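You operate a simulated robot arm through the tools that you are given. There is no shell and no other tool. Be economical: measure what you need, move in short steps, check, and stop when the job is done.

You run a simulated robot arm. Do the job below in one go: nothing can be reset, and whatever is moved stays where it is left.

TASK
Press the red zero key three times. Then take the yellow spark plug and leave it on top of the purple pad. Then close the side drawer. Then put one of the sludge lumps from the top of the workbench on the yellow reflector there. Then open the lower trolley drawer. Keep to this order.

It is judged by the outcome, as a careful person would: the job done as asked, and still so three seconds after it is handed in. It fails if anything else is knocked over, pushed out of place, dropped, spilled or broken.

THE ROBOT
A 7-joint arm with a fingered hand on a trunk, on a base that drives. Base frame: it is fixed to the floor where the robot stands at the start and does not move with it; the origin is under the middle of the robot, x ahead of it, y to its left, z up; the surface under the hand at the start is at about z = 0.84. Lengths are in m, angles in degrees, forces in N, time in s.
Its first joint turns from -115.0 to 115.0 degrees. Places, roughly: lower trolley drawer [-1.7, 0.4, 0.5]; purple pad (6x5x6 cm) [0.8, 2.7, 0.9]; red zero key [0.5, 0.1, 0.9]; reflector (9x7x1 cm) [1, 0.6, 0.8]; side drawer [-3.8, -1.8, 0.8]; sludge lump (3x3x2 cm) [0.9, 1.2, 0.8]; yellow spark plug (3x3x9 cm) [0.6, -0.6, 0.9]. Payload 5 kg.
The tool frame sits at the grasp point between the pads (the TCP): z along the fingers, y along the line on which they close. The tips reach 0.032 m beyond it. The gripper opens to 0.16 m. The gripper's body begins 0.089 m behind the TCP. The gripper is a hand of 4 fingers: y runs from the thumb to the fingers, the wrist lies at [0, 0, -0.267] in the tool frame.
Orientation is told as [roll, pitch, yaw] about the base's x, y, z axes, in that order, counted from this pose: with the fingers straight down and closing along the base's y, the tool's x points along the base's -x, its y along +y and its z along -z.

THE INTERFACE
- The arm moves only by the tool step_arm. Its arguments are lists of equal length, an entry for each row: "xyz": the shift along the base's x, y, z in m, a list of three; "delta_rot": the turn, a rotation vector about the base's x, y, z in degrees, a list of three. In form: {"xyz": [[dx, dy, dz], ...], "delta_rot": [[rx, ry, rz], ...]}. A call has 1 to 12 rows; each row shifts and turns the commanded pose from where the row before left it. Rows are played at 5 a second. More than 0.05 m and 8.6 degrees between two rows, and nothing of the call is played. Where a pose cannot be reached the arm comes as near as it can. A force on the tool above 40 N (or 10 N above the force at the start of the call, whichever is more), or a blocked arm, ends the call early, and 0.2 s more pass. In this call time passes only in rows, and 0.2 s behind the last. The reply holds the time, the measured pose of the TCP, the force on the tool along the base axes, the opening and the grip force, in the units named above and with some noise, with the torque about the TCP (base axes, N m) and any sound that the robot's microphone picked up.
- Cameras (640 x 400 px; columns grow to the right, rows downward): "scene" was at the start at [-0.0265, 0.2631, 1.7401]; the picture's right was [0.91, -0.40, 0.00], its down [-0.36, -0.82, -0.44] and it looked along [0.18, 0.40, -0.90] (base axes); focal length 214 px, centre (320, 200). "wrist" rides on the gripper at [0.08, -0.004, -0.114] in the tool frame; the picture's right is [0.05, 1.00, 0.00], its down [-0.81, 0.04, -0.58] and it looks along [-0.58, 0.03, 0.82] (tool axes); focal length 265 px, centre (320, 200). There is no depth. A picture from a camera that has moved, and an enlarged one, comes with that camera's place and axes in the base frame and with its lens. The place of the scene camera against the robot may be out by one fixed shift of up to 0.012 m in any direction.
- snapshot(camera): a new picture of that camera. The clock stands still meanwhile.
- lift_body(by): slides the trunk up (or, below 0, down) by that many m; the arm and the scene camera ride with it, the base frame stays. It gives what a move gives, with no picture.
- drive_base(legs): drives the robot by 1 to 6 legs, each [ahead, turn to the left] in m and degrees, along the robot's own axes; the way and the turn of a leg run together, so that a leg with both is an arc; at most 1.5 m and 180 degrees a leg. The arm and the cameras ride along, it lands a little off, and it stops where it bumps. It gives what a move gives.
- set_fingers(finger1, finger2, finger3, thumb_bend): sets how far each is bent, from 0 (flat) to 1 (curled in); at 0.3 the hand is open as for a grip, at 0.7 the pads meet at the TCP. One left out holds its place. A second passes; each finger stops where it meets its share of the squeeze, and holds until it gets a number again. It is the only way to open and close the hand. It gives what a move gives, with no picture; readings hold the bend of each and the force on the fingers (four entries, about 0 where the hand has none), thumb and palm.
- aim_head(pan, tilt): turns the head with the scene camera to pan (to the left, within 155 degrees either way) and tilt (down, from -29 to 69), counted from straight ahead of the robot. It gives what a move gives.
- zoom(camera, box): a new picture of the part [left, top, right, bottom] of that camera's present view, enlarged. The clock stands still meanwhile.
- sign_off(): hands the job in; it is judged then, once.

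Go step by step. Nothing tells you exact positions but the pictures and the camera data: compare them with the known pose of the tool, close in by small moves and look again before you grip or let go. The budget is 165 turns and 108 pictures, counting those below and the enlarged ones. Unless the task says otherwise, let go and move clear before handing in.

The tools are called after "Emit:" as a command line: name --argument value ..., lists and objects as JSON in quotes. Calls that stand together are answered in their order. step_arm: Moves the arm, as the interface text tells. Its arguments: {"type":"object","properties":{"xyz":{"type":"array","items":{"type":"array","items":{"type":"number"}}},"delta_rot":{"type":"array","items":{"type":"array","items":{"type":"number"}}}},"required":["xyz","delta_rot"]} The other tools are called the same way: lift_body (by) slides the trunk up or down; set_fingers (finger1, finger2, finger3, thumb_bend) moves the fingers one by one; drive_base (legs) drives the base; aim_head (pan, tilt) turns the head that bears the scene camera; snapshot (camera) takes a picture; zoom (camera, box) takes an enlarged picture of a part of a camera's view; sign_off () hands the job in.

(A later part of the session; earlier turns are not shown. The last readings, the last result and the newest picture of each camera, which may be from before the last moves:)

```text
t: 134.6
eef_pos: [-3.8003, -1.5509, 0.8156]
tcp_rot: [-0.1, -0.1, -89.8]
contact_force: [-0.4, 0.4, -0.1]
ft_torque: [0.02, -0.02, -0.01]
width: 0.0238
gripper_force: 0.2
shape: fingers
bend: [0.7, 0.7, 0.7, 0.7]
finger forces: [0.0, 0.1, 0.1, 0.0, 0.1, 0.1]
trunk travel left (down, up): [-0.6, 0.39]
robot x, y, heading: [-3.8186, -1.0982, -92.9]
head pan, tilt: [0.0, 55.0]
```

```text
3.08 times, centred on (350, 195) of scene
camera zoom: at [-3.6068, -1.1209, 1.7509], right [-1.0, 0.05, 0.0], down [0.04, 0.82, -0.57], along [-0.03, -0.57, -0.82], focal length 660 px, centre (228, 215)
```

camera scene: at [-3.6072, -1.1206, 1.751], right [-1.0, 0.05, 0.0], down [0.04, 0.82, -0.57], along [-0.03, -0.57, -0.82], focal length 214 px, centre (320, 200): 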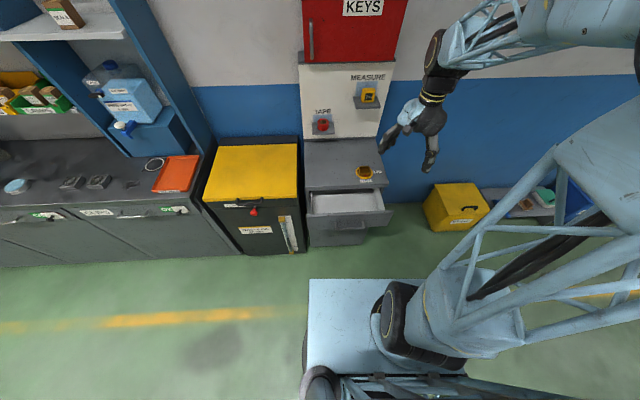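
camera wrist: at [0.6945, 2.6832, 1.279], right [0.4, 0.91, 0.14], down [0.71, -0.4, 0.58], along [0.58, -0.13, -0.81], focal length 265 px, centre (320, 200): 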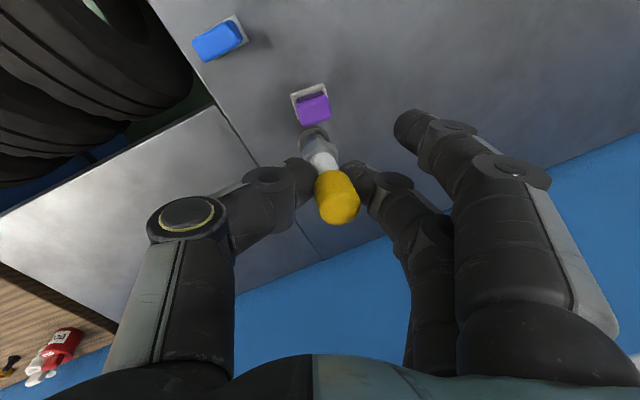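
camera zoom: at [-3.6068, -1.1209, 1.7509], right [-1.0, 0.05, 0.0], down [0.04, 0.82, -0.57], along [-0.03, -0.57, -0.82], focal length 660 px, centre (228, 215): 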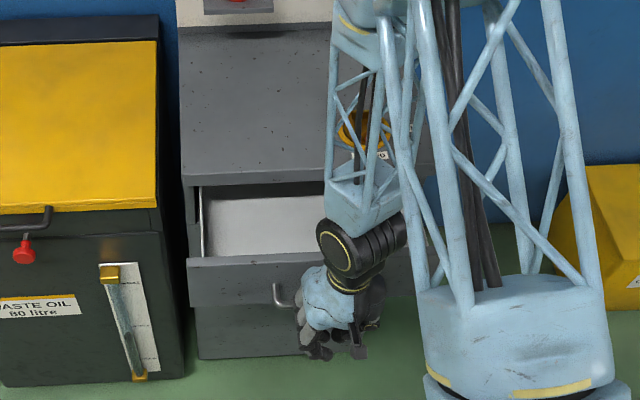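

In front of the drawer. I push in -y in small rows and watch the force.

Emit:
step_arm --xyz '[[0, -0.015, 0], [0, -0.015, 0], [0, -0.012, 0], [0, -0.012, 0], [0, -0.012, 0], [0, -0.012, 0], [0, -0.012, 0], [0, -0.012, 0]]' --delta_rot '[[0, 0, 0], [0, 0, 0], [0, 0, 0], [0, 0, 0], [0, 0, 0], [0, 0, 0], [0, 0, 0], [0, 0, 0]]'

```text
t: 136.4
eef_pos: [-3.8002, -1.6521, 0.8145]
tcp_rot: [0.0, 0.0, -89.9]
contact_force: [-0.5, -0.1, 1.2]
ft_torque: [0.03, -0.01, 0.02]
width: 0.0238
gripper_force: 0.0
shape: fingers
bend: [0.7, 0.7, 0.7, 0.7]
finger forces: [0.0, 0.1, 0.0, 0.0, 0.0, 0.0]
trunk travel left (down, up): [-0.6, 0.39]
robot x, y, heading: [-3.822, -1.1003, -93.2]
head pan, tilt: [0.0, 55.0]
```

Emit:
step_arm --xyz '[[0, -0.01, 0], [0, -0.01, 0], [0, -0.01, 0], [0, -0.01, 0]]' --delta_rot '[[0, 0, 0], [0, 0, 0], [0, 0, 0], [0, 0, 0]]'

Emit:
zoom --camera "scene" --box '[260, 130, 440, 260]'

```text
t: 137.4
eef_pos: [-3.8004, -1.6913, 0.8141]
tcp_rot: [-0.1, 0.1, -90.0]
contact_force: [-0.1, 1.0, -0.2]
ft_torque: [-0.04, 0.03, 0.01]
width: 0.0236
gripper_force: 0.1
shape: fingers
bend: [0.7, 0.7, 0.7, 0.7]
finger forces: [0.0, 0.0, 0.0, 0.1, 0.0, 0.0]
trunk travel left (down, up): [-0.6, 0.39]
robot x, y, heading: [-3.8211, -1.1013, -93.3]
head pan, tilt: [0.0, 55.0]
```

```text
3.08 times, centred on (350, 195) of scene
camera zoom: at [-3.6074, -1.1208, 1.7509], right [-1.0, 0.06, 0.0], down [0.05, 0.82, -0.57], along [-0.03, -0.57, -0.82], focal length 660 px, centre (228, 215)
```

zoom: 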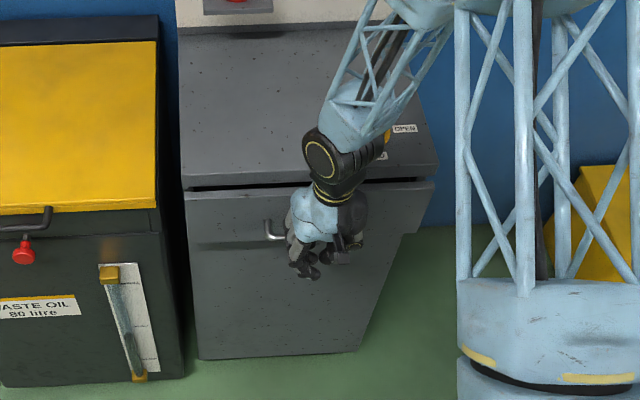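

Almost closed. I push the last bit until it stops.

Emit:
step_arm --xyz '[[0, -0.008, 0], [0, -0.006, 0], [0, -0.006, 0]]' --delta_rot '[[0, 0, 0], [0, 0, 0], [0, 0, 0]]'

Emit:
zoom --camera "scene" --box '[290, 160, 410, 240]'

```text
t: 138.2
eef_pos: [-3.7992, -1.712, 0.8164]
tcp_rot: [0.1, -0.1, -89.9]
contact_force: [0.2, 0.3, 0.1]
ft_torque: [0.01, 0.04, -0.01]
width: 0.0237
gripper_force: 0.1
shape: fingers
bend: [0.7, 0.7, 0.7, 0.7]
finger forces: [0.0, 0.0, 0.0, 0.0, 0.1, 0.0]
trunk travel left (down, up): [-0.6, 0.39]
robot x, y, heading: [-3.8188, -1.1009, -93.2]
head pan, tilt: [0.0, 55.0]
```

```text
5.00 times, centred on (350, 200) of scene
camera zoom: at [-3.6072, -1.1207, 1.7509], right [-1.0, 0.06, 0.0], down [0.05, 0.82, -0.57], along [-0.03, -0.57, -0.82], focal length 1072 px, centre (170, 200)
```

zoom: 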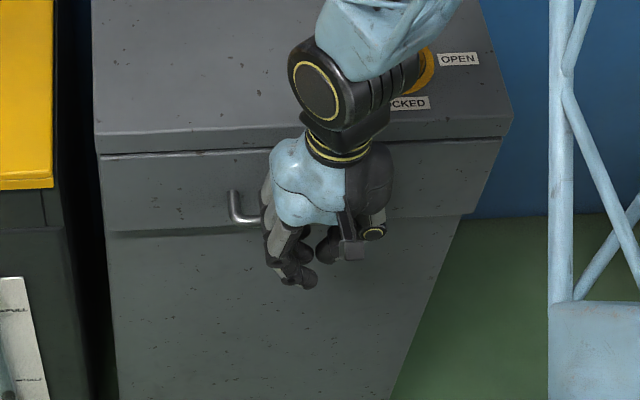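

Looks nearly flush but no end stop felt. I push a few more mm.

Emit:
step_arm --xyz '[[0, -0.004, 0], [0, -0.004, 0], [0, -0.004, 0], [0, -0.004, 0]]' --delta_rot '[[0, 0, 0], [0, 0, 0], [0, 0, 0], [0, 0, 0]]'

Emit:
zoom --camera "scene" --box '[290, 160, 410, 240]'

```text
t: 139.2
eef_pos: [-3.7994, -1.7231, 0.8144]
tcp_rot: [-0.1, 0.3, -89.9]
contact_force: [-0.2, 28.8, 1.4]
ft_torque: [0.65, 0.04, 0.27]
width: 0.0237
gripper_force: 14.1
shape: fingers
bend: [0.7, 0.7, 0.7, 0.7]
finger forces: [0.0, 0.0, 27.7, 0.0, 0.1, 0.0]
trunk travel left (down, up): [-0.6, 0.39]
robot x, y, heading: [-3.8189, -1.1024, -93.0]
head pan, tilt: [0.0, 55.0]
```

```text
5.00 times, centred on (350, 200) of scene
camera zoom: at [-3.6073, -1.1181, 1.751], right [-1.0, 0.06, 0.0], down [0.05, 0.82, -0.57], along [-0.03, -0.57, -0.82], focal length 1072 px, centre (170, 200)
```

zoom: 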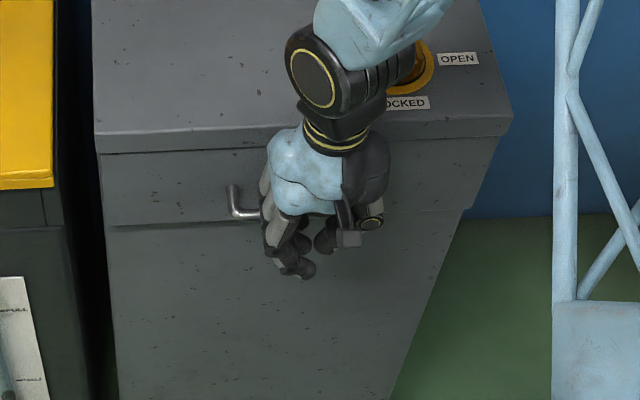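

End stop reached at 29 N; the drawer is flush. I back off, raise the arm and check it stays closed.

Emit:
step_arm --xyz '[[0, 0.02, 0], [0, 0.045, 0], [0, 0.045, 0], [0, 0.03, 0.03], [0, 0, 0.048], [0, 0, 0.048], [0, 0, 0.048], [0, 0, 0.048], [0, 0, 0.048], [0, 0, 0.048], [0, 0, 0.048], [0, 0, 0.048]]' --delta_rot '[[0, 0, 0], [0, 0, 0], [0, 0, 0], [0, 0, 0], [0, 0, 0], [0, 0, 0], [0, 0, 0], [0, 0, 0], [0, 0, 0], [0, 0, 0], [0, 0, 0], [0, 0, 0]]'

Emit:
zoom --camera "scene" --box '[260, 130, 440, 260]'

```text
t: 141.8
eef_pos: [-3.7993, -1.584, 1.2311]
tcp_rot: [-0.1, -0.1, -90.0]
contact_force: [0.6, -0.1, -0.3]
ft_torque: [-0.01, -0.02, 0.01]
width: 0.0235
gripper_force: 0.1
shape: fingers
bend: [0.7, 0.7, 0.7, 0.7]
finger forces: [0.0, 0.0, 0.0, 0.0, 0.0, 0.0]
trunk travel left (down, up): [-0.6, 0.39]
robot x, y, heading: [-3.8148, -1.1025, -93.1]
head pan, tilt: [0.0, 55.0]
```

```text
3.08 times, centred on (350, 195) of scene
camera zoom: at [-3.6069, -1.1197, 1.7509], right [-1.0, 0.05, 0.0], down [0.04, 0.82, -0.57], along [-0.03, -0.57, -0.82], focal length 660 px, centre (228, 215)
```

zoom: 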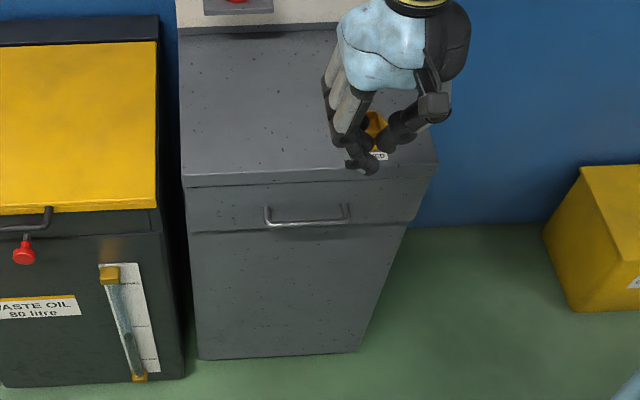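

The side drawer is closed. Now I drive back toward the workbench in stages.

Emit:
drive_base --legs '[[0, 93], [1.0, 0], [0, 15.5], [1.1, 0], [1.1, 0]]'

```text
t: 162.8
eef_pos: [-0.2012, -0.2916, 1.2288]
tcp_rot: [-0.1, 0.1, 20.5]
contact_force: [-0.1, 0.1, 0.7]
ft_torque: [0.02, -0.05, -0.03]
width: 0.0236
gripper_force: 0.0
shape: fingers
bend: [0.7, 0.7, 0.7, 0.7]
finger forces: [0.0, 0.0, 0.0, 0.1, 0.1, 0.0]
trunk travel left (down, up): [-0.6, 0.39]
robot x, y, heading: [-0.6529, -0.4772, 17.0]
head pan, tilt: [0.0, 55.0]
```

Emit:
drive_base --legs '[[0, 41.5], [1.3, 0], [0, -58]]'

Emit:
aim_head --pan 18 --tilt 50

Emit:
snapshot --camera "scene"

```text
t: 174.0
eef_pos: [0.5295, 0.6513, 1.2294]
tcp_rot: [0.0, 0.0, 2.1]
contact_force: [-0.7, -0.4, 0.5]
ft_torque: [0.01, 0.0, 0.02]
width: 0.0236
gripper_force: 0.1
shape: fingers
bend: [0.7, 0.7, 0.7, 0.7]
finger forces: [0.0, 0.1, 0.1, 0.0, 0.1, 0.1]
trunk travel left (down, up): [-0.6, 0.39]
robot x, y, heading: [0.0459, 0.617, -1.1]
head pan, tilt: [0.0, 55.0]
```

```text
t: 174.8
eef_pos: [0.5291, 0.6515, 1.2289]
tcp_rot: [-0.1, -0.1, 2.1]
contact_force: [-0.3, -0.3, 0.1]
ft_torque: [-0.01, -0.04, 0.02]
width: 0.0237
gripper_force: 0.1
shape: fingers
bend: [0.7, 0.7, 0.7, 0.7]
finger forces: [0.0, 0.1, 0.1, 0.0, 0.0, 0.0]
trunk travel left (down, up): [-0.6, 0.39]
robot x, y, heading: [0.0428, 0.6147, -1.2]
head pan, tilt: [18.0, 50.0]
```

```text
42 pictures are left
camera scene: at [0.0709, 0.846, 1.7574], right [0.29, -0.96, 0.0], down [-0.73, -0.22, -0.64], along [0.62, 0.19, -0.77], focal length 214 px, centre (320, 200)
```

scene: 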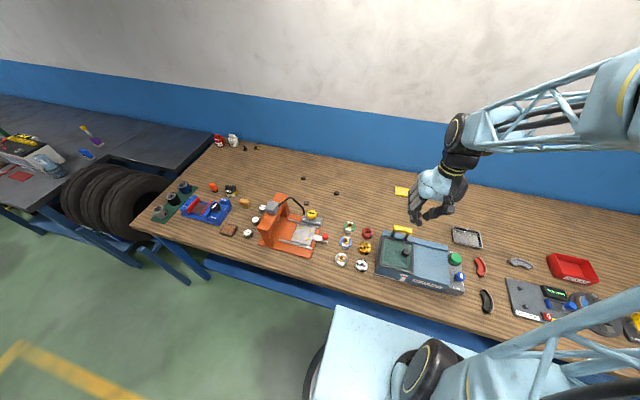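

Base is at (0.043, 0.615). I zoom on lumps and the reflector.

Emit:
zoom --camera "scene" --box '[290, 165, 420, 215]'

```text
4.92 times, centred on (355, 190) of scene
camera zoom: at [0.0709, 0.846, 1.7574], right [0.29, -0.96, 0.0], down [-0.73, -0.22, -0.64], along [0.62, 0.19, -0.77], focal length 1056 px, centre (148, 249)
```

zoom: 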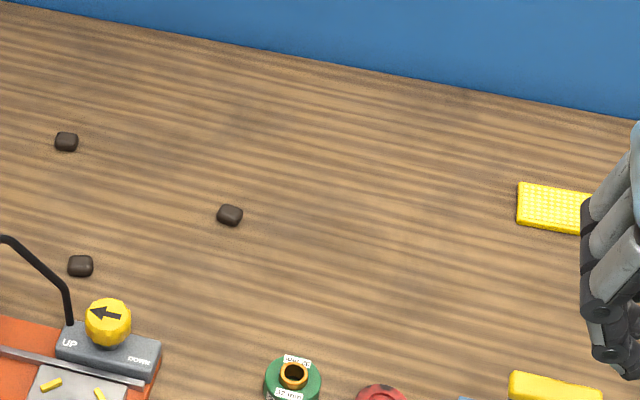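

The nearest free lump is at about (0.87, 0.99) and the reflector at about (0.995, 0.63). I prepare thumb and middle finger (others curled) and move over the lump.

Emit:
set_fingers --finger1 1 --finger2 0.5 --finger3 1 --thumb_bend 0.5

Emit:
step_arm --xyz '[[0.034, 0.034, 0], [0.034, 0.034, 0], [0.034, 0.034, 0], [0.034, 0.034, 0], [0.034, 0.034, 0], [0.034, 0.034, 0], [0.034, 0.034, 0], [0.034, 0.034, 0], [0.034, 0.034, 0], [0.034, 0.034, 0], [0, 0, -0.048], [0, 0, -0.048]]' --delta_rot '[[0, 0, 0], [0, 0, 0], [0, 0, 0], [0, 0, 0], [0, 0, 0], [0, 0, 0], [0, 0, 0], [0, 0, 0], [0, 0, 0], [0, 0, 0], [0, 0, 0], [0, 0, 0]]'

Emit:
snapshot --camera "wrist"

```text
t: 175.8
eef_pos: [0.5295, 0.6523, 1.2295]
tcp_rot: [-0.1, 0.0, 2.1]
contact_force: [-0.2, 0.9, -0.3]
ft_torque: [0.03, -0.04, 0.01]
width: 0.0616
gripper_force: 0.1
shape: fingers
bend: [1.0, 0.5, 1.0, 0.5]
finger forces: [0.0, 0.1, 0.1, 0.0, 0.0, 0.0]
trunk travel left (down, up): [-0.6, 0.39]
robot x, y, heading: [0.0442, 0.6148, -1.2]
head pan, tilt: [18.0, 50.0]
```

```text
t: 178.4
eef_pos: [0.8692, 0.9937, 1.1341]
tcp_rot: [-0.1, 0.0, 2.1]
contact_force: [-0.8, -0.3, -0.2]
ft_torque: [-0.01, 0.02, 0.03]
width: 0.0619
gripper_force: 0.0
shape: fingers
bend: [1.0, 0.5, 1.0, 0.5]
finger forces: [0.1, 0.0, 0.0, 0.0, 0.0, 0.1]
trunk travel left (down, up): [-0.6, 0.39]
robot x, y, heading: [0.0387, 0.6148, -0.9]
head pan, tilt: [18.0, 50.0]
```

```text
40 pictures are left
camera wrist: at [0.7892, 0.9865, 1.2477], right [-0.09, 1.0, 0.0], down [0.81, 0.07, 0.58], along [0.58, 0.05, -0.82], focal length 265 px, centre (320, 200)
```

wrist: 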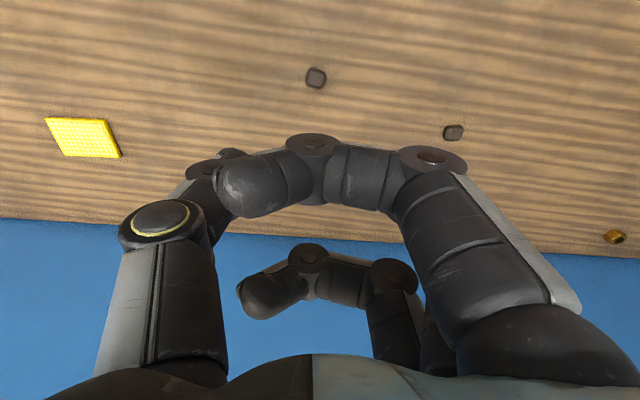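

Lump is at about (0.864, 0.987). I open the outer fingers out of view, center and descend.

Emit:
set_fingers --finger1 0.35 --finger2 0.5 --finger3 0.35 --thumb_bend 0.5

Emit:
step_arm --xyz '[[-0.004, -0.006, 0], [0, 0, -0.045], [0, 0, -0.045], [0, 0, -0.045], [0, 0, -0.045], [0, 0, -0.03]]' --delta_rot '[[0, 0, 0], [0, 0, 0], [0, 0, 0], [0, 0, 0], [0, 0, 0], [0, 0, 0]]'

Emit:
snapshot --camera "wrist"

```text
t: 179.4
eef_pos: [0.8673, 0.9926, 1.1345]
tcp_rot: [-0.1, 0.0, 2.2]
contact_force: [0.0, -0.3, 0.4]
ft_torque: [-0.02, -0.02, -0.01]
width: 0.1204
gripper_force: 0.0
shape: fingers
bend: [0.35, 0.5, 0.35, 0.5]
finger forces: [0.0, 0.1, 0.1, 0.1, 0.1, 0.0]
trunk travel left (down, up): [-0.6, 0.39]
robot x, y, heading: [0.0467, 0.6173, -1.2]
head pan, tilt: [18.0, 50.0]
```

```text
t: 180.8
eef_pos: [0.8657, 0.9873, 0.9213]
tcp_rot: [-0.1, -0.2, 2.0]
contact_force: [-0.1, 0.1, 0.5]
ft_torque: [0.0, -0.01, 0.01]
width: 0.1205
gripper_force: 0.0
shape: fingers
bend: [0.35, 0.5, 0.35, 0.5]
finger forces: [0.0, 0.0, 0.0, 0.0, 0.0, 0.1]
trunk travel left (down, up): [-0.6, 0.39]
robot x, y, heading: [0.042, 0.6161, -1.2]
head pan, tilt: [18.0, 50.0]
```

```text
39 pictures are left
camera wrist: at [0.7846, 0.9792, 1.0362], right [-0.09, 1.0, 0.0], down [0.81, 0.07, 0.58], along [0.58, 0.05, -0.82], focal length 265 px, centre (320, 200)
```

wrist: 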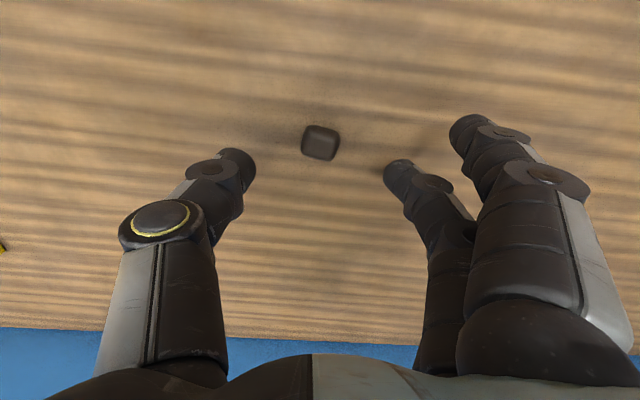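

Lump is centered. Descend close to the table.

Emit:
step_arm --xyz '[[-0.001, -0.001, -0.02], [0, 0, -0.015], [0, 0, -0.006], [0, 0, -0.003]]' --delta_rot '[[0, 0, 0], [0, 0, 0], [0, 0, 0], [0, 0, 0]]'

Emit:
zoom --camera "wrist" --box '[200, 80, 460, 260]'

```text
t: 181.8
eef_pos: [0.8651, 0.9846, 0.8803]
tcp_rot: [0.0, 0.0, 2.1]
contact_force: [-1.4, 0.5, 6.8]
ft_torque: [-0.21, 0.03, -0.06]
width: 0.121
gripper_force: 4.5
shape: fingers
bend: [0.35, 0.5, 0.35, 0.5]
finger forces: [0.1, 2.0, 0.0, 0.0, 5.5, 0.1]
trunk travel left (down, up): [-0.6, 0.39]
robot x, y, heading: [0.0451, 0.6149, -1.1]
head pan, tilt: [18.0, 50.0]
```

```text
2.22 times, centred on (330, 170) of wrist
camera zoom: at [0.7843, 0.9779, 0.9948], right [-0.09, 1.0, 0.0], down [0.81, 0.07, 0.58], along [0.58, 0.05, -0.82], focal length 590 px, centre (298, 267)
```

zoom: 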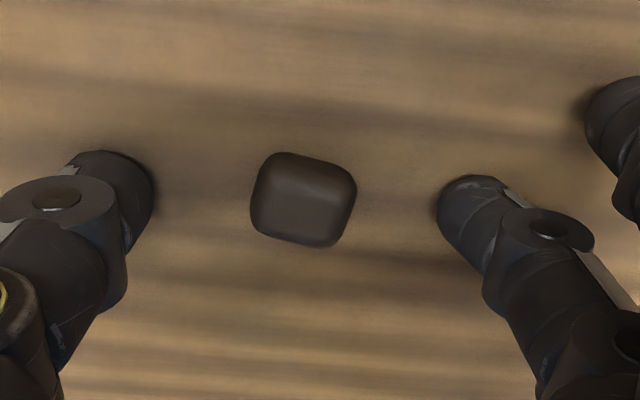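

Tips just touch the table (bend 0.5 reaches lower). I raise 3 mm and close gradually.

Emit:
step_arm --xyz '[[0, 0, 0.004]]' --delta_rot '[[0, 0, 0]]'

Emit:
set_fingers --finger2 0.62 --thumb_bend 0.62

Emit:
zoom --camera "wrist" --box '[200, 80, 460, 260]'

```text
t: 182.2
eef_pos: [0.8631, 0.9857, 0.8836]
tcp_rot: [-0.2, -0.1, 2.0]
contact_force: [1.0, 0.3, 0.1]
ft_torque: [0.0, 0.01, -0.01]
width: 0.121
gripper_force: 0.1
shape: fingers
bend: [0.35, 0.5, 0.35, 0.5]
finger forces: [0.0, 0.0, 0.0, 0.0, 0.0, 0.0]
trunk travel left (down, up): [-0.6, 0.39]
robot x, y, heading: [0.0434, 0.6153, -0.9]
head pan, tilt: [18.0, 50.0]
```

```text
t: 183.2
eef_pos: [0.864, 0.984, 0.883]
tcp_rot: [-0.1, -0.1, 2.2]
contact_force: [0.4, 0.0, 0.8]
ft_torque: [0.0, 0.01, 0.01]
width: 0.0977
gripper_force: 0.1
shape: fingers
bend: [0.35, 0.62, 0.35, 0.62]
finger forces: [0.0, 0.0, 0.0, 0.0, 0.0, 0.1]
trunk travel left (down, up): [-0.6, 0.39]
robot x, y, heading: [0.0458, 0.6173, -1.2]
head pan, tilt: [18.0, 50.0]
```

```text
2.22 times, centred on (330, 170) of wrist
camera zoom: at [0.7841, 0.9779, 0.9973], right [-0.09, 1.0, 0.0], down [0.81, 0.07, 0.58], along [0.58, 0.05, -0.82], focal length 590 px, centre (298, 267)
```

zoom: 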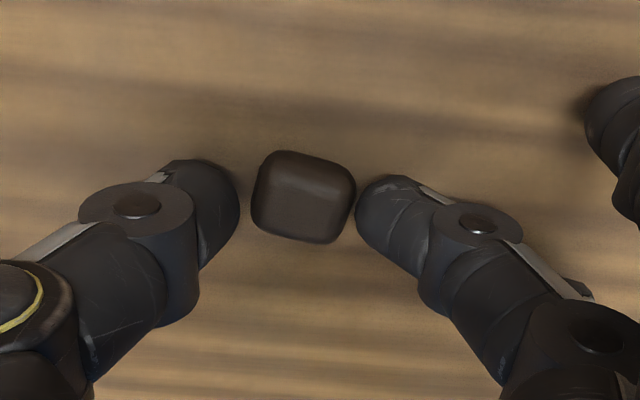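

Good alignment. Lower 3 mm and squeeze.

Emit:
step_arm --xyz '[[0, 0.001, -0.003]]' --delta_rot '[[0, 0, 0]]'

Emit:
set_fingers --finger2 0.68 --thumb_bend 0.7

Emit:
zoom --camera "wrist" --box '[200, 80, 460, 260]'

```text
t: 183.6
eef_pos: [0.8645, 0.9852, 0.8807]
tcp_rot: [-0.1, 0.0, 2.1]
contact_force: [0.1, 0.0, -0.2]
ft_torque: [0.01, -0.02, 0.01]
width: 0.0977
gripper_force: 0.0
shape: fingers
bend: [0.35, 0.62, 0.35, 0.62]
finger forces: [0.0, 0.1, 0.1, 0.0, 0.0, 0.0]
trunk travel left (down, up): [-0.6, 0.39]
robot x, y, heading: [0.0458, 0.6181, -1.1]
head pan, tilt: [18.0, 50.0]
```

```text
t: 184.6
eef_pos: [0.8638, 0.9862, 0.8808]
tcp_rot: [-0.2, -0.1, 2.1]
contact_force: [0.1, -0.2, 0.4]
ft_torque: [0.03, -0.01, -0.02]
width: 0.09
gripper_force: 6.4
shape: fingers
bend: [0.35, 0.63, 0.35, 0.68]
finger forces: [0.0, 5.9, 0.0, 0.0, 5.9, 0.1]
trunk travel left (down, up): [-0.6, 0.39]
robot x, y, heading: [0.0432, 0.617, -1.0]
head pan, tilt: [18.0, 50.0]
```

```text
2.22 times, centred on (330, 170) of wrist
camera zoom: at [0.7845, 0.9785, 0.9944], right [-0.09, 1.0, 0.0], down [0.81, 0.07, 0.58], along [0.58, 0.05, -0.82], focal length 590 px, centre (298, 267)
```

zoom: 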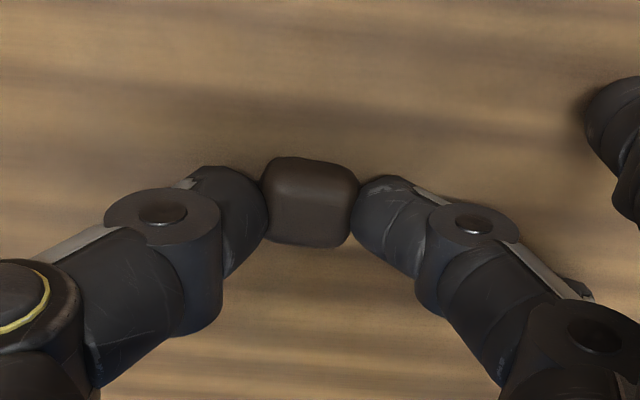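

Gripped with about 6 N. I lift and check.

Emit:
step_arm --xyz '[[0, 0, 0.015], [0, 0, 0.03], [0, 0, 0.04], [0, 0, 0.04]]' --delta_rot '[[0, 0, 0], [0, 0, 0], [0, 0, 0], [0, 0, 0]]'

Emit:
snapshot --camera "wrist"

```text
t: 185.6
eef_pos: [0.8627, 0.9875, 1.0047]
tcp_rot: [-0.1, -0.1, 2.1]
contact_force: [0.2, -0.1, 0.0]
ft_torque: [0.0, 0.0, -0.02]
width: 0.0905
gripper_force: 5.7
shape: fingers
bend: [0.35, 0.63, 0.35, 0.68]
finger forces: [0.0, 5.9, 0.0, 0.0, 5.9, 0.0]
trunk travel left (down, up): [-0.6, 0.39]
robot x, y, heading: [0.0456, 0.6142, -1.1]
head pan, tilt: [18.0, 50.0]
```

```text
35 pictures are left
camera wrist: at [0.7832, 0.979, 1.1199], right [-0.09, 1.0, 0.0], down [0.81, 0.07, 0.58], along [0.58, 0.05, -0.82], focal length 265 px, centre (320, 200)
```

wrist: 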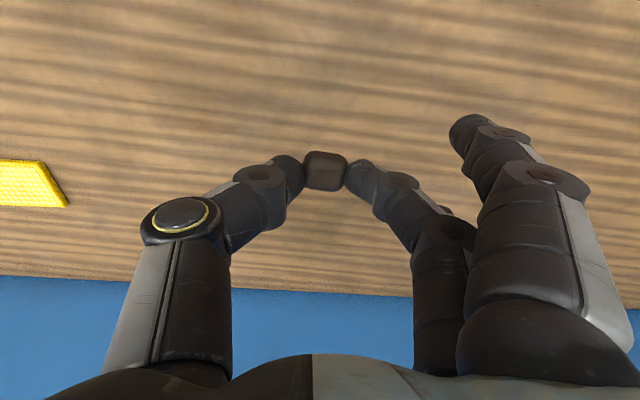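

Lump is held. I move it toward the reflector at height.

Emit:
step_arm --xyz '[[0.03, -0.03, 0.02], [0.025, -0.04, 0], [0.025, -0.04, 0], [0.025, -0.04, 0], [0.02, -0.04, 0], [0, -0.045, 0], [0, -0.045, 0], [0, -0.045, 0], [0, -0.03, 0]]' --delta_rot '[[0, 0, 0], [0, 0, 0], [0, 0, 0], [0, 0, 0], [0, 0, 0], [0, 0, 0], [0, 0, 0], [0, 0, 0], [0, 0, 0]]'

Emit:
snapshot --camera "wrist"

Emit:
zoom --camera "scene" --box '[360, 130, 480, 240]'

```text
t: 187.6
eef_pos: [0.9896, 0.6311, 1.0265]
tcp_rot: [0.0, -0.2, 2.2]
contact_force: [-0.6, -0.3, -0.1]
ft_torque: [0.03, 0.01, 0.02]
width: 0.0901
gripper_force: 5.8
shape: fingers
bend: [0.35, 0.63, 0.35, 0.68]
finger forces: [0.0, 5.8, 0.0, 0.0, 5.6, 0.0]
trunk travel left (down, up): [-0.6, 0.39]
robot x, y, heading: [0.0481, 0.6158, -1.0]
head pan, tilt: [18.0, 50.0]
```

```text
34 pictures are left
camera wrist: at [0.9097, 0.624, 1.1403], right [-0.09, 1.0, 0.0], down [0.81, 0.07, 0.58], along [0.58, 0.05, -0.82], focal length 265 px, centre (320, 200)
```

wrist: 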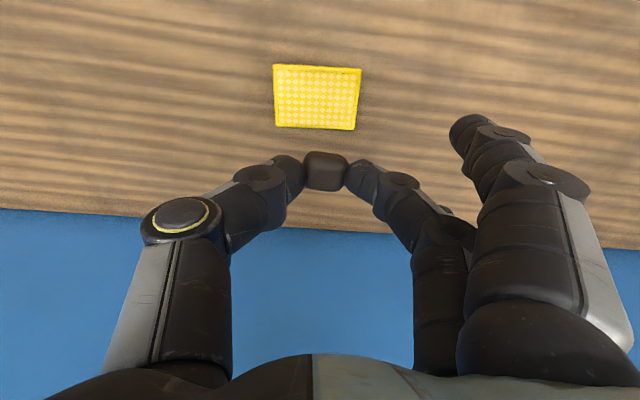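

```text
3.64 times, centred on (420, 185) of scene
camera zoom: at [0.071, 0.8454, 1.7575], right [0.29, -0.96, 0.0], down [-0.73, -0.22, -0.64], along [0.62, 0.19, -0.77], focal length 780 px, centre (-44, 254)
```

zoom: 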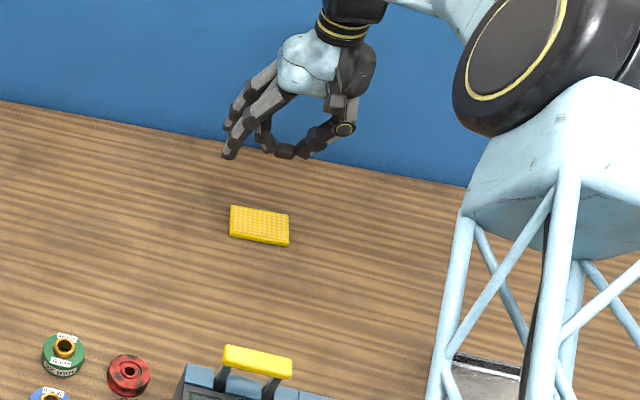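

Reflector centre at about (0.984, 0.627). I align and descend.

Emit:
step_arm --xyz '[[-0.005, -0.007, 0], [0, 0, -0.045], [0, 0, -0.04], [0, 0, -0.03]]' --delta_rot '[[0, 0, 0], [0, 0, 0], [0, 0, 0], [0, 0, 0]]'

Emit:
snapshot --camera "wrist"

```text
t: 188.6
eef_pos: [0.9859, 0.6231, 0.9102]
tcp_rot: [0.0, -0.1, 2.1]
contact_force: [0.1, 0.8, -0.5]
ft_torque: [0.01, -0.01, 0.0]
width: 0.0902
gripper_force: 5.4
shape: fingers
bend: [0.35, 0.63, 0.35, 0.68]
finger forces: [0.1, 5.7, 0.1, 0.0, 5.7, 0.0]
trunk travel left (down, up): [-0.6, 0.39]
robot x, y, heading: [0.0468, 0.6163, -1.3]
head pan, tilt: [18.0, 50.0]
```

```text
32 pictures are left
camera wrist: at [0.9058, 0.6154, 1.0259], right [-0.09, 1.0, 0.0], down [0.81, 0.07, 0.58], along [0.58, 0.05, -0.82], focal length 265 px, centre (320, 200)
```

wrist: 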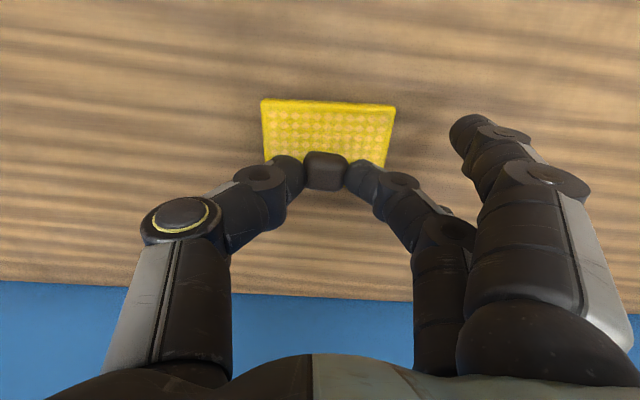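

Well aligned over the reflector. Descend the last bit.

Emit:
step_arm --xyz '[[0, 0, -0.01], [0, 0, -0.004], [0, 0, -0.002]]' --delta_rot '[[0, 0, 0], [0, 0, 0], [0, 0, 0]]'

Emit:
step_arm --xyz '[[0, 0, -0.002]]' --delta_rot '[[0, 0, 0]]'

Emit:
zoom --camera "wrist" --box '[200, 80, 460, 260]'

```text
t: 189.4
eef_pos: [0.9841, 0.6232, 0.8949]
tcp_rot: [-0.1, -0.1, 2.1]
contact_force: [-0.2, 0.6, -1.0]
ft_torque: [-0.02, -0.01, -0.01]
width: 0.0902
gripper_force: 5.4
shape: fingers
bend: [0.35, 0.63, 0.35, 0.68]
finger forces: [0.0, 5.8, 0.0, 0.0, 5.8, 0.0]
trunk travel left (down, up): [-0.6, 0.39]
robot x, y, heading: [0.041, 0.6145, -1.1]
head pan, tilt: [18.0, 50.0]
```

```text
t: 189.8
eef_pos: [0.9839, 0.6242, 0.892]
tcp_rot: [-0.1, -0.1, 2.1]
contact_force: [0.7, 0.0, 0.1]
ft_torque: [-0.01, -0.04, 0.02]
width: 0.0903
gripper_force: 5.7
shape: fingers
bend: [0.35, 0.63, 0.35, 0.68]
finger forces: [0.0, 5.8, 0.0, 0.1, 5.7, 0.1]
trunk travel left (down, up): [-0.6, 0.39]
robot x, y, heading: [0.0391, 0.6181, -1.3]
head pan, tilt: [18.0, 50.0]
```

```text
2.22 times, centred on (330, 170) of wrist
camera zoom: at [0.9044, 0.6161, 1.0074], right [-0.09, 1.0, 0.0], down [0.81, 0.07, 0.58], along [0.58, 0.05, -0.82], focal length 590 px, centre (298, 267)
```

zoom: 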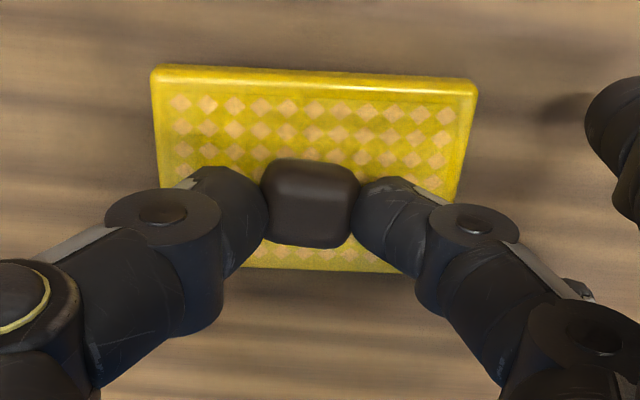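

Nearly in contact; small shift of -4 mm in x and lower until contact.

Emit:
step_arm --xyz '[[-0.004, 0, 0], [0, 0, -0.002]]' --delta_rot '[[0, 0, 0], [0, 0, 0]]'

Emit:
step_arm --xyz '[[0, 0, -0.0015]]' --delta_rot '[[0, 0, 0]]'

```text
t: 190.4
eef_pos: [0.9794, 0.6239, 0.8898]
tcp_rot: [0.0, 0.0, 2.0]
contact_force: [0.2, 0.1, -0.7]
ft_torque: [0.01, -0.02, -0.02]
width: 0.0901
gripper_force: 5.2
shape: fingers
bend: [0.35, 0.63, 0.35, 0.68]
finger forces: [0.0, 5.7, 0.1, 0.1, 5.7, 0.0]
trunk travel left (down, up): [-0.6, 0.39]
robot x, y, heading: [0.0452, 0.6172, -1.2]
head pan, tilt: [18.0, 50.0]
```

```text
t: 190.8
eef_pos: [0.9797, 0.6232, 0.8889]
tcp_rot: [-0.1, -0.1, 2.1]
contact_force: [-0.7, -0.6, -0.3]
ft_torque: [0.01, -0.01, 0.03]
width: 0.0901
gripper_force: 6.0
shape: fingers
bend: [0.35, 0.63, 0.35, 0.68]
finger forces: [0.1, 6.0, 0.1, 0.0, 6.1, 0.1]
trunk travel left (down, up): [-0.6, 0.39]
robot x, y, heading: [0.0424, 0.6183, -1.1]
head pan, tilt: [18.0, 50.0]
```

Emit:
step_arm --xyz '[[0, 0, -0.002]]' --delta_rot '[[0, 0, 0]]'

Emit:
step_arm --xyz '[[0, 0, -0.0015]]' --delta_rot '[[0, 0, 0]]'

Emit:
zoom --camera "wrist" --box '[200, 80, 460, 260]'

```text
t: 191.2
eef_pos: [0.9811, 0.6238, 0.8889]
tcp_rot: [-0.1, -0.2, 2.1]
contact_force: [-1.5, -0.6, 7.3]
ft_torque: [0.03, 0.03, 0.01]
width: 0.0902
gripper_force: 7.6
shape: fingers
bend: [0.35, 0.64, 0.35, 0.68]
finger forces: [0.1, 7.3, 0.0, 0.0, 8.2, 0.0]
trunk travel left (down, up): [-0.6, 0.39]
robot x, y, heading: [0.0416, 0.6149, -1.3]
head pan, tilt: [18.0, 50.0]
```

```text
t: 191.6
eef_pos: [0.9803, 0.6241, 0.8887]
tcp_rot: [-0.1, -0.1, 2.1]
contact_force: [0.2, -1.3, 11.9]
ft_torque: [0.11, 0.03, 0.05]
width: 0.0898
gripper_force: 9.6
shape: fingers
bend: [0.35, 0.65, 0.35, 0.68]
finger forces: [0.0, 9.7, 0.0, 0.0, 9.8, 0.1]
trunk travel left (down, up): [-0.6, 0.39]
robot x, y, heading: [0.0449, 0.6173, -1.2]
head pan, tilt: [18.0, 50.0]
```

```text
2.22 times, centred on (330, 170) of wrist
camera zoom: at [0.9001, 0.6161, 1.0016], right [-0.09, 1.0, 0.0], down [0.81, 0.07, 0.58], along [0.58, 0.05, -0.81], focal length 590 px, centre (298, 267)
```

zoom: 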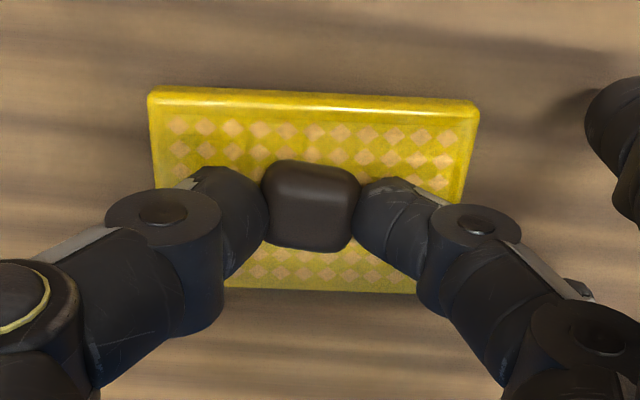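

In contact, centred on the reflector. I relieve the push, release a little, then rise.

Emit:
step_arm --xyz '[[0, 0, 0.003]]' --delta_rot '[[0, 0, 0]]'

Emit:
set_fingers --finger2 0.58 --thumb_bend 0.61

Emit:
zoom --camera "wrist" --box '[200, 80, 460, 260]'

```text
t: 192.0
eef_pos: [0.9807, 0.6238, 0.8876]
tcp_rot: [0.1, -0.1, 2.1]
contact_force: [-0.1, 0.5, 5.5]
ft_torque: [0.04, -0.07, 0.04]
width: 0.0898
gripper_force: 7.1
shape: fingers
bend: [0.35, 0.65, 0.35, 0.68]
finger forces: [0.0, 7.8, 0.1, 0.0, 6.9, 0.1]
trunk travel left (down, up): [-0.6, 0.39]
robot x, y, heading: [0.0446, 0.6199, -1.5]
head pan, tilt: [18.0, 50.0]
```

```text
t: 193.0
eef_pos: [0.98, 0.6221, 0.8885]
tcp_rot: [0.0, -0.1, 2.1]
contact_force: [1.1, -1.2, 9.0]
ft_torque: [0.06, -0.06, 0.01]
width: 0.0978
gripper_force: 4.3
shape: fingers
bend: [0.35, 0.6, 0.35, 0.61]
finger forces: [0.0, 5.7, 0.1, 0.0, 2.9, 0.0]
trunk travel left (down, up): [-0.6, 0.39]
robot x, y, heading: [0.0464, 0.613, -1.3]
head pan, tilt: [18.0, 50.0]
```

```text
2.22 times, centred on (330, 170) of wrist
camera zoom: at [0.9004, 0.6157, 1.0033], right [-0.09, 1.0, 0.0], down [0.81, 0.07, 0.58], along [0.58, 0.05, -0.82], focal length 590 px, centre (298, 267)
```

zoom: 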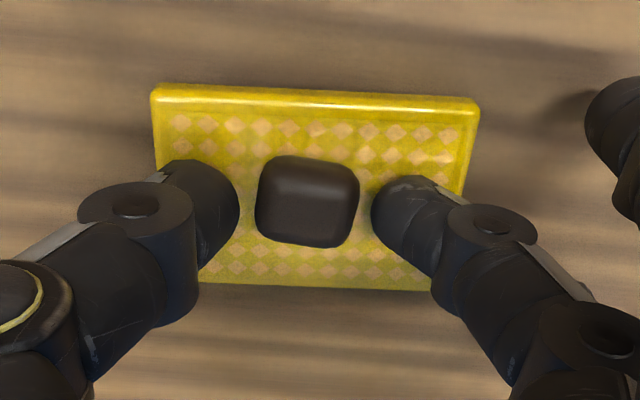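

The lump is free on the reflector; the tips rest on the reflector, so I rise straight up now.

Emit:
step_arm --xyz '[[0, 0, 0.005], [0, 0, 0.015], [0, 0, 0.03], [0, 0, 0.045], [0, 0, 0.045], [0, 0, 0.045]]' --delta_rot '[[0, 0, 0], [0, 0, 0], [0, 0, 0], [0, 0, 0], [0, 0, 0], [0, 0, 0]]'

Emit:
snapshot --camera "wrist"

```text
t: 194.4
eef_pos: [0.9809, 0.6244, 1.0726]
tcp_rot: [0.0, -0.1, 2.0]
contact_force: [-0.1, -0.4, 0.6]
ft_torque: [0.04, 0.0, -0.02]
width: 0.0987
gripper_force: 0.2
shape: fingers
bend: [0.35, 0.57, 0.35, 0.61]
finger forces: [0.0, 0.0, 0.1, 0.0, 0.1, 0.0]
trunk travel left (down, up): [-0.6, 0.39]
robot x, y, heading: [0.0447, 0.6146, -1.3]
head pan, tilt: [18.0, 50.0]
```

```text
28 pictures are left
camera wrist: at [0.901, 0.616, 1.1871], right [-0.09, 1.0, 0.0], down [0.81, 0.07, 0.58], along [0.58, 0.05, -0.82], focal length 265 px, centre (320, 200)
```

wrist: 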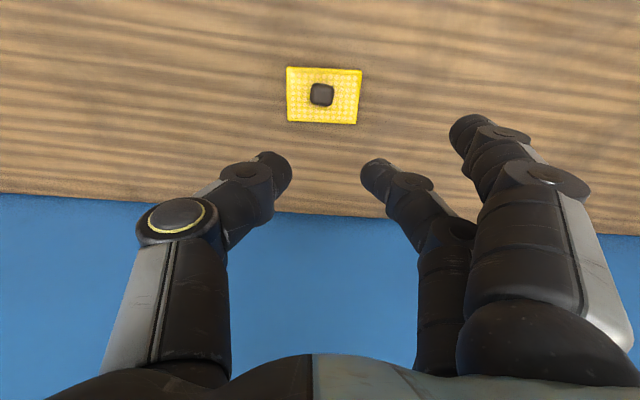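

The lump sits on the reflector. I retract and raise the arm, back off and turn to face the trolley.

Emit:
step_arm --xyz '[[0, 0, 0.045], [0, 0, 0.045], [-0.03, 0, 0.03], [-0.048, 0, 0], [-0.048, 0, 0], [-0.048, 0, 0], [-0.048, 0, 0], [-0.048, 0, 0], [-0.048, 0, 0], [-0.048, 0, 0], [-0.048, 0, 0], [-0.048, 0, 0]]' --delta_rot '[[0, 0, 0], [0, 0, 0], [0, 0, 0], [0, 0, 0], [0, 0, 0], [0, 0, 0], [0, 0, 0], [0, 0, 0], [0, 0, 0], [0, 0, 0], [0, 0, 0], [0, 0, 0]]'

Emit:
drive_base --legs '[[-0.5, 0], [0, 178]]'

Emit:
aim_head --pan 5 --tilt 45

Emit:
snapshot --camera "scene"

```text
t: 197.0
eef_pos: [0.5174, 0.6245, 1.195]
tcp_rot: [-0.1, -0.1, 2.1]
contact_force: [-0.1, 0.7, 0.4]
ft_torque: [0.0, 0.0, -0.01]
width: 0.0985
gripper_force: 0.0
shape: fingers
bend: [0.35, 0.57, 0.35, 0.61]
finger forces: [0.1, 0.0, 0.1, 0.0, 0.0, 0.1]
trunk travel left (down, up): [-0.6, 0.39]
robot x, y, heading: [0.0393, 0.6163, -1.2]
head pan, tilt: [18.0, 50.0]
```

```text
t: 207.9
eef_pos: [-0.9228, 0.5785, 1.194]
tcp_rot: [-0.1, -0.1, -173.1]
contact_force: [-0.5, 0.0, -0.4]
ft_torque: [0.0, -0.03, 0.02]
width: 0.0989
gripper_force: 0.0
shape: fingers
bend: [0.35, 0.57, 0.35, 0.61]
finger forces: [0.1, 0.0, 0.0, 0.0, 0.0, 0.1]
trunk travel left (down, up): [-0.6, 0.39]
robot x, y, heading: [-0.4521, 0.626, -176.3]
head pan, tilt: [18.0, 50.0]
```

```text
t: 208.6
eef_pos: [-0.9241, 0.5794, 1.1938]
tcp_rot: [-0.1, -0.1, -173.0]
contact_force: [0.6, 0.7, -1.1]
ft_torque: [-0.01, -0.02, 0.0]
width: 0.0984
gripper_force: 0.0
shape: fingers
bend: [0.35, 0.57, 0.35, 0.61]
finger forces: [0.1, 0.0, 0.1, 0.0, 0.0, 0.0]
trunk travel left (down, up): [-0.6, 0.39]
robot x, y, heading: [-0.4507, 0.6264, -176.2]
head pan, tilt: [5.0, 45.0]
```

```text
27 pictures are left
camera scene: at [-0.4504, 0.4181, 1.7643], right [-0.15, 0.99, 0.0], down [0.7, 0.11, -0.71], along [-0.7, -0.11, -0.71], focal length 214 px, centre (320, 200)
```

scene: 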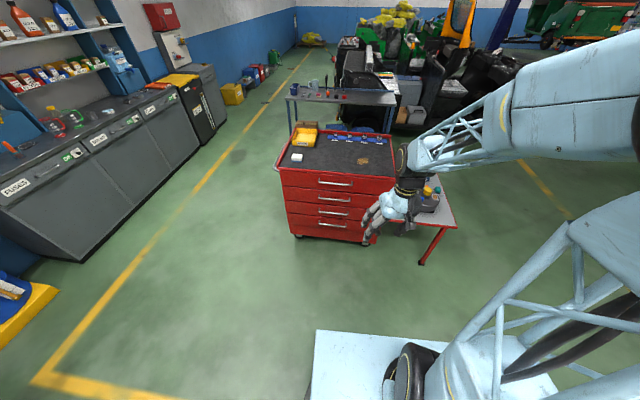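

I zoom on the trolley face.

Emit:
zoom --camera "scene" --box '[265, 110, 425, 260]'

```text
2.67 times, centred on (345, 185) of scene
camera zoom: at [-0.4504, 0.4181, 1.7643], right [-0.15, 0.99, 0.0], down [0.7, 0.11, -0.71], along [-0.7, -0.11, -0.71], focal length 572 px, centre (253, 240)
```

zoom: 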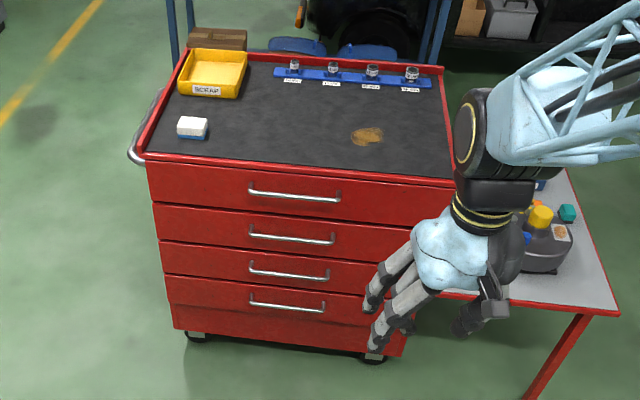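

The lowest handle is at about (-1.48, 0.357, 0.48), bar along y. I align the base, move in a little and lower the trunk.

Emit:
drive_base --legs '[[0, -3.5], [0.2, 0]]'

Emit:
lift_body --by -0.45

```text
t: 210.7
eef_pos: [-1.1265, 0.6074, 1.193]
tcp_rot: [-0.2, 0.1, -176.5]
contact_force: [0.7, 0.6, -0.7]
ft_torque: [-0.01, -0.04, 0.02]
width: 0.0984
gripper_force: 0.1
shape: fingers
bend: [0.35, 0.57, 0.35, 0.61]
finger forces: [0.1, 0.1, 0.1, 0.1, 0.1, 0.0]
trunk travel left (down, up): [-0.6, 0.39]
robot x, y, heading: [-0.6512, 0.6283, -179.9]
head pan, tilt: [5.0, 45.0]
```

```text
refused: -0.45 is not a number from -0.4 to 0.4
```

Emit:
lift_body --by -0.4

Emit:
step_arm --xyz '[[-0.012, -0.02, 0], [-0.012, -0.02, 0], [-0.012, -0.02, 0], [-0.012, -0.02, 0], [-0.012, -0.02, 0], [-0.012, -0.02, 0], [-0.012, -0.02, 0], [-0.012, -0.02, 0], [-0.012, -0.02, 0], [-0.012, -0.02, 0], [-0.012, -0.02, 0], [-0.012, -0.02, 0]]' --delta_rot '[[0, 0, -7.8], [0, 0, -7.8], [0, 0, -7.8], [0, 0, -7.8], [0, 0, -7.8], [0, 0, -7.8], [0, 0, -7.8], [0, 0, -7.8], [0, 0, -7.8], [0, 0, -7.8], [0, 0, -7.8], [0, 0, -7.8]]'

```text
t: 214.5
eef_pos: [-1.1265, 0.6075, 0.793]
tcp_rot: [0.0, -0.1, -176.5]
contact_force: [0.6, 0.2, -0.2]
ft_torque: [0.02, -0.01, 0.0]
width: 0.0986
gripper_force: 0.0
shape: fingers
bend: [0.35, 0.57, 0.35, 0.61]
finger forces: [0.0, 0.0, 0.0, 0.1, 0.1, 0.1]
trunk travel left (down, up): [-0.2, 0.79]
robot x, y, heading: [-0.6513, 0.6236, -180.1]
head pan, tilt: [5.0, 45.0]
```

```text
t: 217.1
eef_pos: [-1.2693, 0.366, 0.7935]
tcp_rot: [0.0, -0.1, 89.8]
contact_force: [-0.6, 0.7, 0.7]
ft_torque: [-0.01, 0.01, 0.0]
width: 0.0987
gripper_force: 0.1
shape: fingers
bend: [0.35, 0.57, 0.35, 0.61]
finger forces: [0.0, 0.0, 0.0, 0.1, 0.1, 0.0]
trunk travel left (down, up): [-0.2, 0.79]
robot x, y, heading: [-0.6511, 0.6271, -179.6]
head pan, tilt: [5.0, 45.0]
```

Now I open the hand and pitch it 60° so the fingers point toward the drawer.

Emit:
set_fingers --finger1 0.45 --finger2 0.45 --finger3 0.45 --thumb_bend 0.45

Emit:
step_arm --xyz '[[0, 0, 0], [0, 0, 0], [0, 0, 0], [0, 0, 0], [0, 0, 0], [0, 0, 0], [0, 0, 0]]' --delta_rot '[[0, 8.57, 0], [0, 8.57, 0], [0, 8.57, 0], [0, 8.57, 0], [0, 8.57, 0], [0, 8.57, 0], [0, 8.57, 0]]'

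Emit:
snapshot --camera "scene"

```text
t: 218.1
eef_pos: [-1.2686, 0.3666, 0.7934]
tcp_rot: [-0.1, -0.1, 90.0]
contact_force: [0.2, 0.5, 0.0]
ft_torque: [-0.02, 0.0, 0.0]
width: 0.1111
gripper_force: 0.0
shape: fingers
bend: [0.45, 0.45, 0.45, 0.45]
finger forces: [0.0, 0.1, 0.0, 0.0, 0.1, 0.0]
trunk travel left (down, up): [-0.2, 0.79]
robot x, y, heading: [-0.6533, 0.6231, -179.7]
head pan, tilt: [5.0, 45.0]
```

```text
t: 219.7
eef_pos: [-1.2659, 0.3801, 0.7866]
tcp_rot: [58.5, 1.0, 85.8]
contact_force: [-2.9, -6.4, 3.2]
ft_torque: [0.32, -0.23, -0.22]
width: 0.1112
gripper_force: 0.1
shape: fingers
bend: [0.45, 0.45, 0.45, 0.45]
finger forces: [0.1, 0.0, 0.0, 0.1, 0.0, 0.1]
trunk travel left (down, up): [-0.2, 0.79]
robot x, y, heading: [-0.6529, 0.6228, -179.6]
head pan, tilt: [5.0, 45.0]
```

```text
25 pictures are left
camera scene: at [-0.6644, 0.4182, 1.3644], right [-0.09, 1.0, 0.0], down [0.7, 0.06, -0.71], along [-0.7, -0.06, -0.71], focal length 214 px, centre (320, 200)
```

scene: 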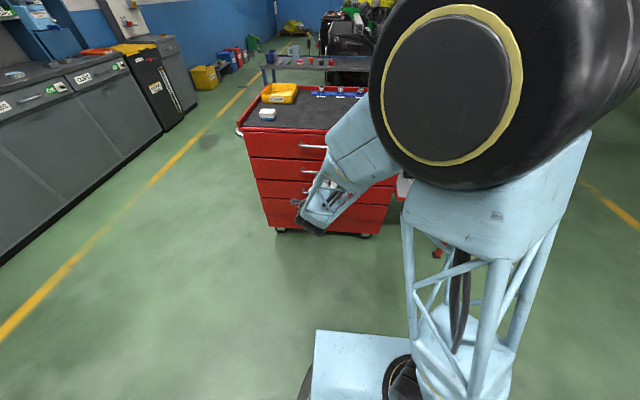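

The pose is slightly off and there is some force; I check with the wrist camera and a tiny step.

Emit:
step_arm --xyz '[[0, 0, 0.001]]' --delta_rot '[[0, 0, 0]]'

Emit:
snapshot --camera "wrist"

```text
t: 220.1
eef_pos: [-1.2706, 0.3656, 0.7933]
tcp_rot: [60.0, 0.1, 89.8]
contact_force: [-0.2, 0.2, -0.2]
ft_torque: [-0.01, 0.0, -0.01]
width: 0.1112
gripper_force: 0.1
shape: fingers
bend: [0.45, 0.45, 0.45, 0.45]
finger forces: [0.0, 0.1, 0.1, 0.1, 0.0, 0.1]
trunk travel left (down, up): [-0.2, 0.79]
robot x, y, heading: [-0.6532, 0.6248, -179.7]
head pan, tilt: [5.0, 45.0]
```

```text
24 pictures are left
camera wrist: at [-1.1692, 0.2857, 0.8481], right [-0.5, -0.05, 0.86], down [0.48, 0.82, 0.32], along [-0.72, 0.58, -0.38], focal length 265 px, centre (320, 200)
```

wrist: 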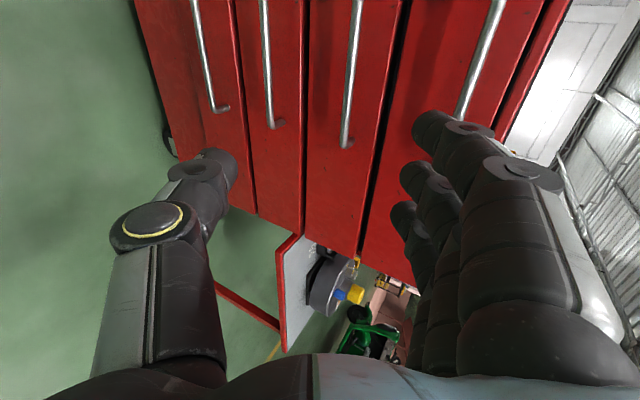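

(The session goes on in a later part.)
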